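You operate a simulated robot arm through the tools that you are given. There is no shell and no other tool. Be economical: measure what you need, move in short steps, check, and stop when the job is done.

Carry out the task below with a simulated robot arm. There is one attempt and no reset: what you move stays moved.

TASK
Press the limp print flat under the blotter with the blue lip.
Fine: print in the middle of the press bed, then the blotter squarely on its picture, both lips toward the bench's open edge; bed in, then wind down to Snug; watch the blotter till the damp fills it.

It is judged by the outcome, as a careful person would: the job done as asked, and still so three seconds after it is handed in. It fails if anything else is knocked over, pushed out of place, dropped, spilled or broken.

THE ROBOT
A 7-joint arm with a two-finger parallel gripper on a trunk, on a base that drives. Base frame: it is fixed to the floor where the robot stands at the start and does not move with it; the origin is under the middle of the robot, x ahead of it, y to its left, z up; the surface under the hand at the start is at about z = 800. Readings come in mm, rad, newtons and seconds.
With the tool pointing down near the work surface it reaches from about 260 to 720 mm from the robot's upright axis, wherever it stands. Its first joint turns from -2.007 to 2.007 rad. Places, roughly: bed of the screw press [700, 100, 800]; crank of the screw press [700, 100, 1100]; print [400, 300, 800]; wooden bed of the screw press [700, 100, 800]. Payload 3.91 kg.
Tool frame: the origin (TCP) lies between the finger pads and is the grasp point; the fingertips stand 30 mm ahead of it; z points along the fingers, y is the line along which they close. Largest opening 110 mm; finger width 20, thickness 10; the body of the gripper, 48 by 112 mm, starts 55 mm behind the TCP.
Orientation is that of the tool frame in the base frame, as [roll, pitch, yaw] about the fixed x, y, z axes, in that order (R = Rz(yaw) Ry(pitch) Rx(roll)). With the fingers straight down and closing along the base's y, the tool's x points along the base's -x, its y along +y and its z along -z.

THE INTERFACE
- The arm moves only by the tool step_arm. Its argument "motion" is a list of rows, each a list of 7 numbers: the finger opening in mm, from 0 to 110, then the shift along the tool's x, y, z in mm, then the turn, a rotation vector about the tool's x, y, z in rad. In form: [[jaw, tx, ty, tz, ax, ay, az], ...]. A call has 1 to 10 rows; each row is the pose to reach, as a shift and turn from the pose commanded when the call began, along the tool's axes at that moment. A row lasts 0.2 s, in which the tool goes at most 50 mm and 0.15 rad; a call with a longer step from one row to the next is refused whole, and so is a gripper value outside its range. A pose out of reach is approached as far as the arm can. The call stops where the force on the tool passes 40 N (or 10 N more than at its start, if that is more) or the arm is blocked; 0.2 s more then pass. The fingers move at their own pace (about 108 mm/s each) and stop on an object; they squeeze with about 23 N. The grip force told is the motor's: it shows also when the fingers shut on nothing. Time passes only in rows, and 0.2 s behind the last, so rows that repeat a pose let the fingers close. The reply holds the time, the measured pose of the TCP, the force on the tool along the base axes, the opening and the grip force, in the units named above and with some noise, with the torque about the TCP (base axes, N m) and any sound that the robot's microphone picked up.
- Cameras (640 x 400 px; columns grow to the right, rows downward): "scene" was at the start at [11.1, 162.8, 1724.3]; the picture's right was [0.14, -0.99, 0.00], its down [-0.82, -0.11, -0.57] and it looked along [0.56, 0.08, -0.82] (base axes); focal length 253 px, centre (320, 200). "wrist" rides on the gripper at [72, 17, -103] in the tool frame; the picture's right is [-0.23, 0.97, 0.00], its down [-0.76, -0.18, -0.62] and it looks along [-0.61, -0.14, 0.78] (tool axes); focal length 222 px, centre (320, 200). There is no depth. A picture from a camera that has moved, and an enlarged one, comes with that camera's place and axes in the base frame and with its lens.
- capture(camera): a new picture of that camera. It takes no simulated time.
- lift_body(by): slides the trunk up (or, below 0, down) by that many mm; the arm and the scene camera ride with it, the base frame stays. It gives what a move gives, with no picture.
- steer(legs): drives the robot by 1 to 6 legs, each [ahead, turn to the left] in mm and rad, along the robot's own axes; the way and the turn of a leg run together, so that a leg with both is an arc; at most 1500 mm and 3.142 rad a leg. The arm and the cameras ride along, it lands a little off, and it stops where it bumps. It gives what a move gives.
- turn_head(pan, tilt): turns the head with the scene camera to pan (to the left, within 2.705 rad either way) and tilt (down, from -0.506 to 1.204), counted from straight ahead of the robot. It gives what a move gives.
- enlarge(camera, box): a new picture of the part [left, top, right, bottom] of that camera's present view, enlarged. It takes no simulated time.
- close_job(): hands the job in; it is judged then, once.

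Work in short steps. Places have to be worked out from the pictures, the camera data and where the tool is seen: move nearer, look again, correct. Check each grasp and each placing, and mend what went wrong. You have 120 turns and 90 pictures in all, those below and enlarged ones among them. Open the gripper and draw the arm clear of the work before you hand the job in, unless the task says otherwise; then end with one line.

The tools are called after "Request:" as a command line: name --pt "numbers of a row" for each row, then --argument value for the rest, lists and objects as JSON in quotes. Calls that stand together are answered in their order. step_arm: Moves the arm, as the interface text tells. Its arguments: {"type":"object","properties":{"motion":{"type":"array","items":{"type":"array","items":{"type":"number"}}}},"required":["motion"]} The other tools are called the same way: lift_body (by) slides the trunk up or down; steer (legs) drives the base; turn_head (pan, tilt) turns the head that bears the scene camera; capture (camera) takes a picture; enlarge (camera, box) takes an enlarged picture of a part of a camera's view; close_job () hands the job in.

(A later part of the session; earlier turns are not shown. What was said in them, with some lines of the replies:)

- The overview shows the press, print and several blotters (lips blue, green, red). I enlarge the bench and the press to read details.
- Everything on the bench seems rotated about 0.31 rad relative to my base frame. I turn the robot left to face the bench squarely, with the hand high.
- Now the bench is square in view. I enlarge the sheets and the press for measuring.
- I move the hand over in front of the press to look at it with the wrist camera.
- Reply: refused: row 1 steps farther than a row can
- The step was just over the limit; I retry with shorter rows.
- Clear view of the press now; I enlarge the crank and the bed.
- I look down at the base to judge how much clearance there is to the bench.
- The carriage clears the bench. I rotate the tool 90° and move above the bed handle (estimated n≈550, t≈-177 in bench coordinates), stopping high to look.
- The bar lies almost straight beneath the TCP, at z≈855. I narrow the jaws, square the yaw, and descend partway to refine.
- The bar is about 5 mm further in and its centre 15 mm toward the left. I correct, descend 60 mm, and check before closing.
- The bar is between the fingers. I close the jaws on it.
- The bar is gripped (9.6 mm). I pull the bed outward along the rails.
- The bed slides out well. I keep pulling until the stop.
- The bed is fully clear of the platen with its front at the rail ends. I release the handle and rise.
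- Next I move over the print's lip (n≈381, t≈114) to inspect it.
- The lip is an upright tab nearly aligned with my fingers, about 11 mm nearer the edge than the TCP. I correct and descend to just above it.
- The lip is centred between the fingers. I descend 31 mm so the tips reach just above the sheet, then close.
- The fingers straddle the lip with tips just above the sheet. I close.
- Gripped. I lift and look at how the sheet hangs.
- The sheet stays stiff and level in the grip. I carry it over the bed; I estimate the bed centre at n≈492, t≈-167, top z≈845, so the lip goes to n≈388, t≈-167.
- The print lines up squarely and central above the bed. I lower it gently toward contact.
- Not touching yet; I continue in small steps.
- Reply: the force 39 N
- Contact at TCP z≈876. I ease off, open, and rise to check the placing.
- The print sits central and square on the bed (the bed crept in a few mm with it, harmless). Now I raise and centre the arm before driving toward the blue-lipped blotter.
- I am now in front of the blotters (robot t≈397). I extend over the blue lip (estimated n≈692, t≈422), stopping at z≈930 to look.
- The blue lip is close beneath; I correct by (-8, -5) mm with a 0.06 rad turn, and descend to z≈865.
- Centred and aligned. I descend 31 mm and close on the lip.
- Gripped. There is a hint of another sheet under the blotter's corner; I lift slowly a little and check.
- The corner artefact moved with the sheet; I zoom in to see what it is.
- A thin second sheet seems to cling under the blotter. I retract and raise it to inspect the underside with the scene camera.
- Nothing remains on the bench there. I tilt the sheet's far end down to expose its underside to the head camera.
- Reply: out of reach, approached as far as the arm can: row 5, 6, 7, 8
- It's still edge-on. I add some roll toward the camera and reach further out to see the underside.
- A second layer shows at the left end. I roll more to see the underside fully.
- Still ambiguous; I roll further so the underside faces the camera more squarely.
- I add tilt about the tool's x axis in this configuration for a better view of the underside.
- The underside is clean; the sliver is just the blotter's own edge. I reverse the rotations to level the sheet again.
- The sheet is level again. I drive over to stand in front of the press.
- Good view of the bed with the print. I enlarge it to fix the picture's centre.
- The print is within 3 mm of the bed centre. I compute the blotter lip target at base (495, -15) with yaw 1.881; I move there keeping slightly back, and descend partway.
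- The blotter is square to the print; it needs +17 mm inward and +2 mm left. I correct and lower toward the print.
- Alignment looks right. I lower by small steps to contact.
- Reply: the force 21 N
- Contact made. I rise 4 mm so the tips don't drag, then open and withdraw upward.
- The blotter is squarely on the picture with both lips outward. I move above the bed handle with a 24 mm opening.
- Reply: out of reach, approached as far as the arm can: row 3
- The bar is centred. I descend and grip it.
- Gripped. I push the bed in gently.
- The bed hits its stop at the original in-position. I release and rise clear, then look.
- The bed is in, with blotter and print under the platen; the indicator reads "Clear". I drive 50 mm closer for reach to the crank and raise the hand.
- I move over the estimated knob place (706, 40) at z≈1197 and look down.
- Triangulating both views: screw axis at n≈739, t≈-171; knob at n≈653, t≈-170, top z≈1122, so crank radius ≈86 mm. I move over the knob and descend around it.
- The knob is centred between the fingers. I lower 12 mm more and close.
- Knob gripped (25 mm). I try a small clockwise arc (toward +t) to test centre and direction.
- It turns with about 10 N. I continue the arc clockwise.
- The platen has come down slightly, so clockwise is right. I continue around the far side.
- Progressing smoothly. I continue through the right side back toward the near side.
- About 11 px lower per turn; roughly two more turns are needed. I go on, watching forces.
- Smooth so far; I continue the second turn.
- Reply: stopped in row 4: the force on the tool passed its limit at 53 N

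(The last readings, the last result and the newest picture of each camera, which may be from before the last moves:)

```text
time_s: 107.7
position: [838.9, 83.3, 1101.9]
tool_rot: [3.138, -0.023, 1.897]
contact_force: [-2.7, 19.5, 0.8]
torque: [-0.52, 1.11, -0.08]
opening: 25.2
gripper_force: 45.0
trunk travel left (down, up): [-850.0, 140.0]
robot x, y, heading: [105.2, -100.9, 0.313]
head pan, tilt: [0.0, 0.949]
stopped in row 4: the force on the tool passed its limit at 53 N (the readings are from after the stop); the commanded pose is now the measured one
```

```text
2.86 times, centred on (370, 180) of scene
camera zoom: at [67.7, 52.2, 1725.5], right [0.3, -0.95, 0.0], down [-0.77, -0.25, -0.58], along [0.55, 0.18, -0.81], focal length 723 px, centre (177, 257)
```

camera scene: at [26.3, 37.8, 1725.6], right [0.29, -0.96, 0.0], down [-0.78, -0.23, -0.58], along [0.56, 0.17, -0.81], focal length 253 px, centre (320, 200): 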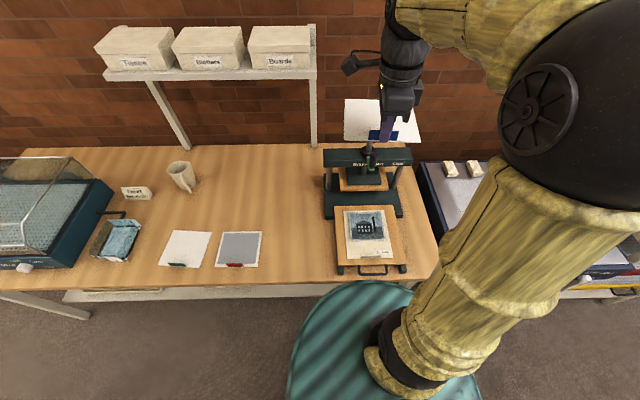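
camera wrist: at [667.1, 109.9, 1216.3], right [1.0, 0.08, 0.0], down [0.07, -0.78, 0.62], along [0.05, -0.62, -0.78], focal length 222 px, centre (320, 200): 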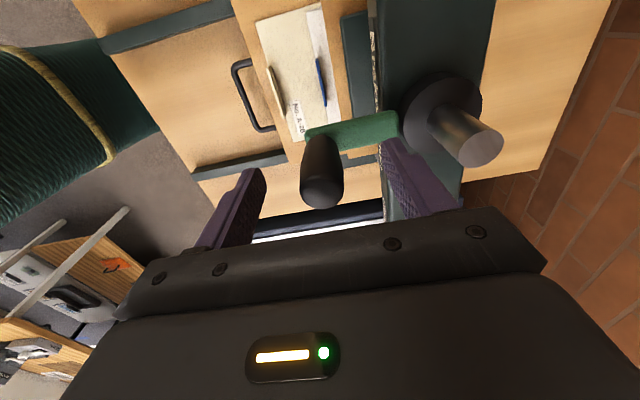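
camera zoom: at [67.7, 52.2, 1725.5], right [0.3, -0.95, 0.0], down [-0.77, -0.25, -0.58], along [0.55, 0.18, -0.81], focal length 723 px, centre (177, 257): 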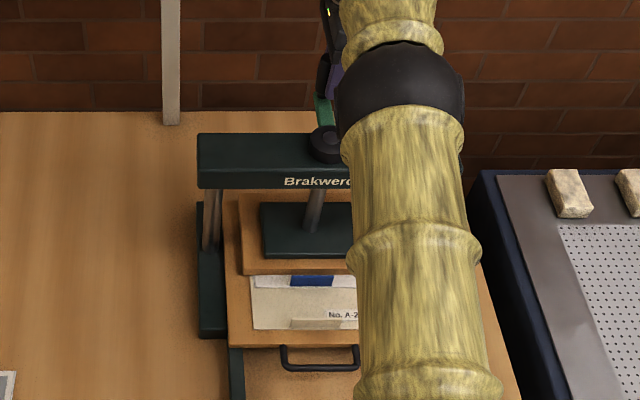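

Resistance rose sharply; the platen may be touching the blotter. I release the knob and withdraw upward to read the indicator.

Request:
step_arm --pt "60 0 0 0 0 0 0" --pt "60 0 0 0 0 0 0" --pt "60 0 0 -45 0 0 0" --pt "60 0 0 -90 0 0 0" --pt "60 0 -45 -100 0 0 0" --pt "60 0 -90 -100 0 0 0" --pt "60 0 -135 -100 0 0 0" --pt "60 -20 -175 -100 0 0 0" --pt "60 -60 -200 -100 0 0 0" --pt "60 -100 -225 -100 0 0 0"

Request:
step_arm --pt "60 -45 -10 0 0 0 0" --pt "60 -90 -20 0 0 0 0" --pt "60 -135 -30 0 0 0 0"

Request:
enlarge --camera "scene" --box '[320, 120, 440, 230]'

```text
time_s: 109.9
position: [834.9, -87.9, 1243.4]
tool_rot: [3.138, -0.019, 1.892]
contact_force: [0.0, 0.3, 0.9]
torque: [0.01, -0.05, 0.0]
opening: 59.9
gripper_force: 0.0
out of reach, approached as far as the arm can: row 4, 5, 6, 7, 8, 9, 10
trunk travel left (down, up): [-850.0, 140.0]
robot x, y, heading: [102.2, -100.6, 0.312]
head pan, tilt: [0.0, 0.949]
```

```text
time_s: 110.7
position: [824.5, -215.7, 1233.4]
tool_rot: [3.137, -0.016, 1.893]
contact_force: [0.3, -0.4, 0.3]
torque: [0.06, 0.06, 0.03]
opening: 59.9
gripper_force: 0.1
out of reach, approached as far as the arm can: row 1, 2, 3
trunk travel left (down, up): [-850.0, 140.0]
robot x, y, heading: [103.4, -97.0, 0.313]
head pan, tilt: [0.0, 0.949]
```

```text
3.64 times, centred on (380, 175) of scene
camera zoom: at [67.8, 47.1, 1726.0], right [0.3, -0.95, 0.0], down [-0.77, -0.25, -0.58], along [0.55, 0.18, -0.81], focal length 921 px, centre (102, 291)
```

zoom: 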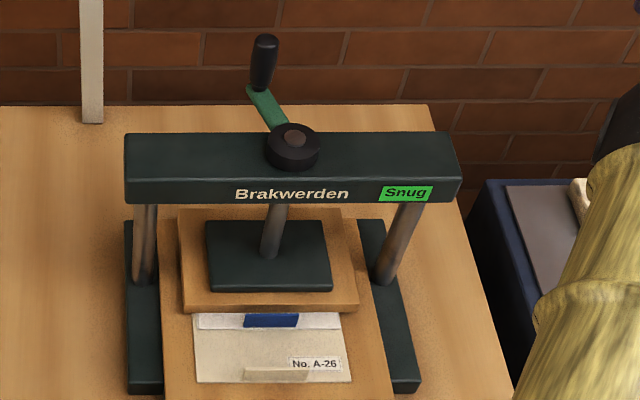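

The indicator reads "Snug" (green). I watch the visible strip of blotter for the damp.

Request:
enlarge --camera "scene" --box '[355, 195, 425, 230]'

```text
9.14 times, centred on (390, 212) of scene
camera zoom: at [67.8, 47.1, 1726.0], right [0.3, -0.95, 0.0], down [-0.77, -0.25, -0.58], along [0.55, 0.18, -0.81], focal length 2315 px, centre (-320, 86)
```

zoom: 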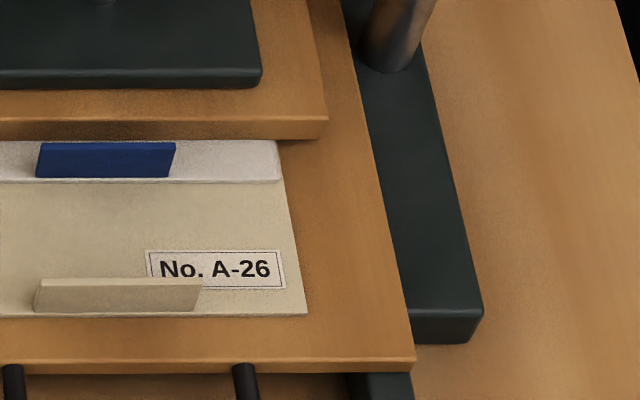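

Not damp at the visible edge yet. I draw the arm back while time passes.

Request:
step_arm --pt "60 0 -30 0 0 0 0" --pt "60 0 -65 0 0 0 0" --pt "60 0 -100 0 0 0 0" --pt "60 0 -140 0 0 0 0" --pt "60 0 -180 0 0 0 0" --pt "60 0 -220 0 0 0 0" --pt "60 0 -260 0 0 0 0" --pt "60 0 -260 0 0 0 0" --pt "60 0 -260 0 0 0 0" --pt "60 0 -260 0 0 0 0"

Request:
step_arm --pt "60 0 0 0 0 0 0" --pt "60 0 0 0 0 0 0" --pt "60 0 0 0 0 0 0" --pt "60 0 0 0 0 0 0" --pt "60 0 0 0 0 0 0" --pt "60 0 0 0 0 0 0" --pt "60 0 0 0 0 0 0" --pt "60 0 0 0 0 0 0" --pt "60 0 0 0 0 0 0" --pt "60 0 0 0 0 0 0"

Request:
enlarge --camera "scene" --box '[335, 185, 435, 250]'

```text
time_s: 112.9
position: [748.3, -379.5, 1286.2]
tool_rot: [3.139, -0.018, 1.894]
contact_force: [0.1, 0.9, 0.5]
torque: [-0.03, 0.0, 0.02]
opening: 59.7
gripper_force: 0.1
out of reach, approached as far as the arm can: row 1, 2, 3, 4, 5, 6, 7, 8, 9, 10
trunk travel left (down, up): [-850.0, 140.0]
robot x, y, heading: [100.4, -96.5, 0.314]
head pan, tilt: [0.0, 0.949]
```

```text
time_s: 115.1
position: [747.8, -379.7, 1285.9]
tool_rot: [3.138, -0.018, 1.893]
contact_force: [0.0, -0.4, -0.4]
torque: [-0.01, 0.03, 0.0]
opening: 60.2
gripper_force: 0.0
trunk travel left (down, up): [-850.0, 140.0]
robot x, y, heading: [101.4, -99.9, 0.315]
head pan, tilt: [0.0, 0.949]
```

```text
6.15 times, centred on (385, 218) of scene
camera zoom: at [66.9, 50.4, 1725.6], right [0.31, -0.95, 0.0], down [-0.77, -0.25, -0.58], along [0.55, 0.18, -0.81], focal length 1558 px, centre (-80, 92)
```

zoom: 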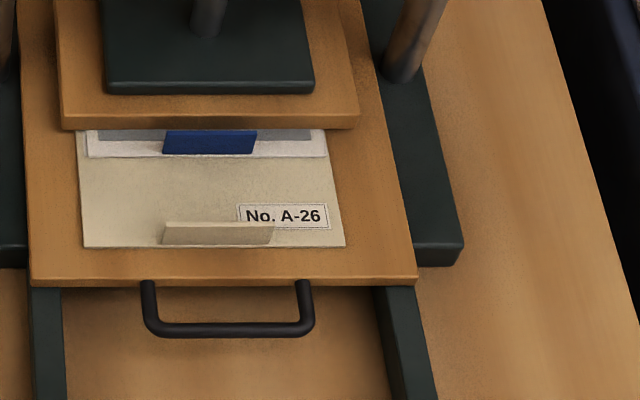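

The damp (grey) now shows to near the front margin. I wait a little more and compare.

Request:
step_arm --pt "60 0 0 0 0 0 0" --pt "60 0 0 0 0 0 0" --pt "60 0 0 0 0 0 0" --pt "60 0 0 0 0 0 0" --pt "60 0 0 0 0 0 0" --pt "60 0 0 0 0 0 0" --pt "60 0 0 0 0 0 0" --pt "60 0 0 0 0 0 0" --pt "60 0 0 0 0 0 0" --pt "60 0 0 0 0 0 0"

Request:
step_arm --pt "60 0 0 0 0 0 0" --pt "60 0 0 0 0 0 0" --pt "60 0 0 0 0 0 0" --pt "60 0 0 0 0 0 0" --pt "60 0 0 0 0 0 0" --pt "60 0 0 0 0 0 0" --pt "60 0 0 0 0 0 0" --pt "60 0 0 0 0 0 0" --pt "60 0 0 0 0 0 0" --pt "60 0 0 0 0 0 0"

Request:
enlarge --camera "scene" --box '[335, 185, 435, 250]'

```text
time_s: 117.3
position: [747.6, -380.7, 1285.5]
tool_rot: [3.137, -0.017, 1.896]
contact_force: [0.9, 0.4, -0.3]
torque: [0.01, -0.02, 0.01]
opening: 60.0
gripper_force: 0.1
trunk travel left (down, up): [-850.0, 140.0]
robot x, y, heading: [99.6, -98.3, 0.312]
head pan, tilt: [0.0, 0.949]
```

```text
time_s: 119.5
position: [748.4, -380.7, 1285.9]
tool_rot: [3.137, -0.018, 1.895]
contact_force: [-0.9, 0.1, 0.3]
torque: [0.04, 0.0, -0.03]
opening: 59.9
gripper_force: 0.0
trunk travel left (down, up): [-850.0, 140.0]
robot x, y, heading: [97.5, -102.4, 0.311]
head pan, tilt: [0.0, 0.949]
```

```text
6.15 times, centred on (385, 218) of scene
camera zoom: at [66.9, 50.4, 1725.6], right [0.31, -0.95, 0.0], down [-0.77, -0.25, -0.58], along [0.55, 0.18, -0.81], focal length 1558 px, centre (-80, 92)
```

zoom: 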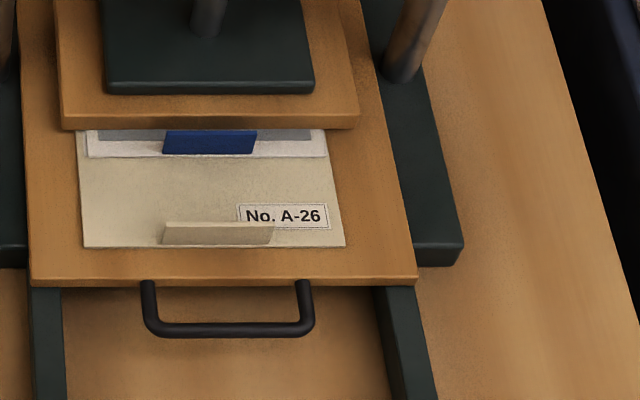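

The grey is steady, with the same margin as the red-lipped blotter, so the damp has filled it. One last overview to confirm all is in place.

Request:
capture --camera "scene"

Request:
enlarge --camera "scene" --box '[330, 130, 430, 200]'

```text
17 pictures are left
camera scene: at [66.9, 50.4, 1725.6], right [0.31, -0.95, 0.0], down [-0.77, -0.25, -0.58], along [0.55, 0.18, -0.81], focal length 253 px, centre (320, 200)
```

scene: 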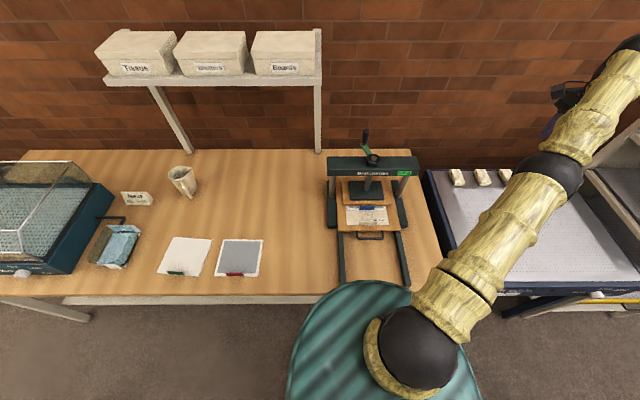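

```text
5.71 times, centred on (380, 165) of scene
camera zoom: at [66.9, 50.4, 1725.6], right [0.31, -0.95, 0.0], down [-0.77, -0.25, -0.58], along [0.55, 0.18, -0.81], focal length 1447 px, centre (-23, 400)
```

zoom: 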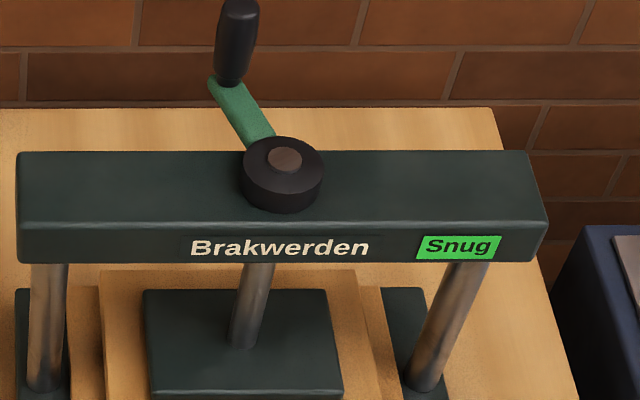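

Still "Snug", blotter damp to its margin, everything else in place, and the gripper open and clear. I hand in the job.

Request:
close_job

```text
The job is handed in.
```

The print is pressed in the middle of the bed, with the blue-lipped blotter squarely on its picture and both lips toward the open edge. The bed is in, the press reads "Snug", and the strip of blotter I could see was damp to its margin and had stopped changing.
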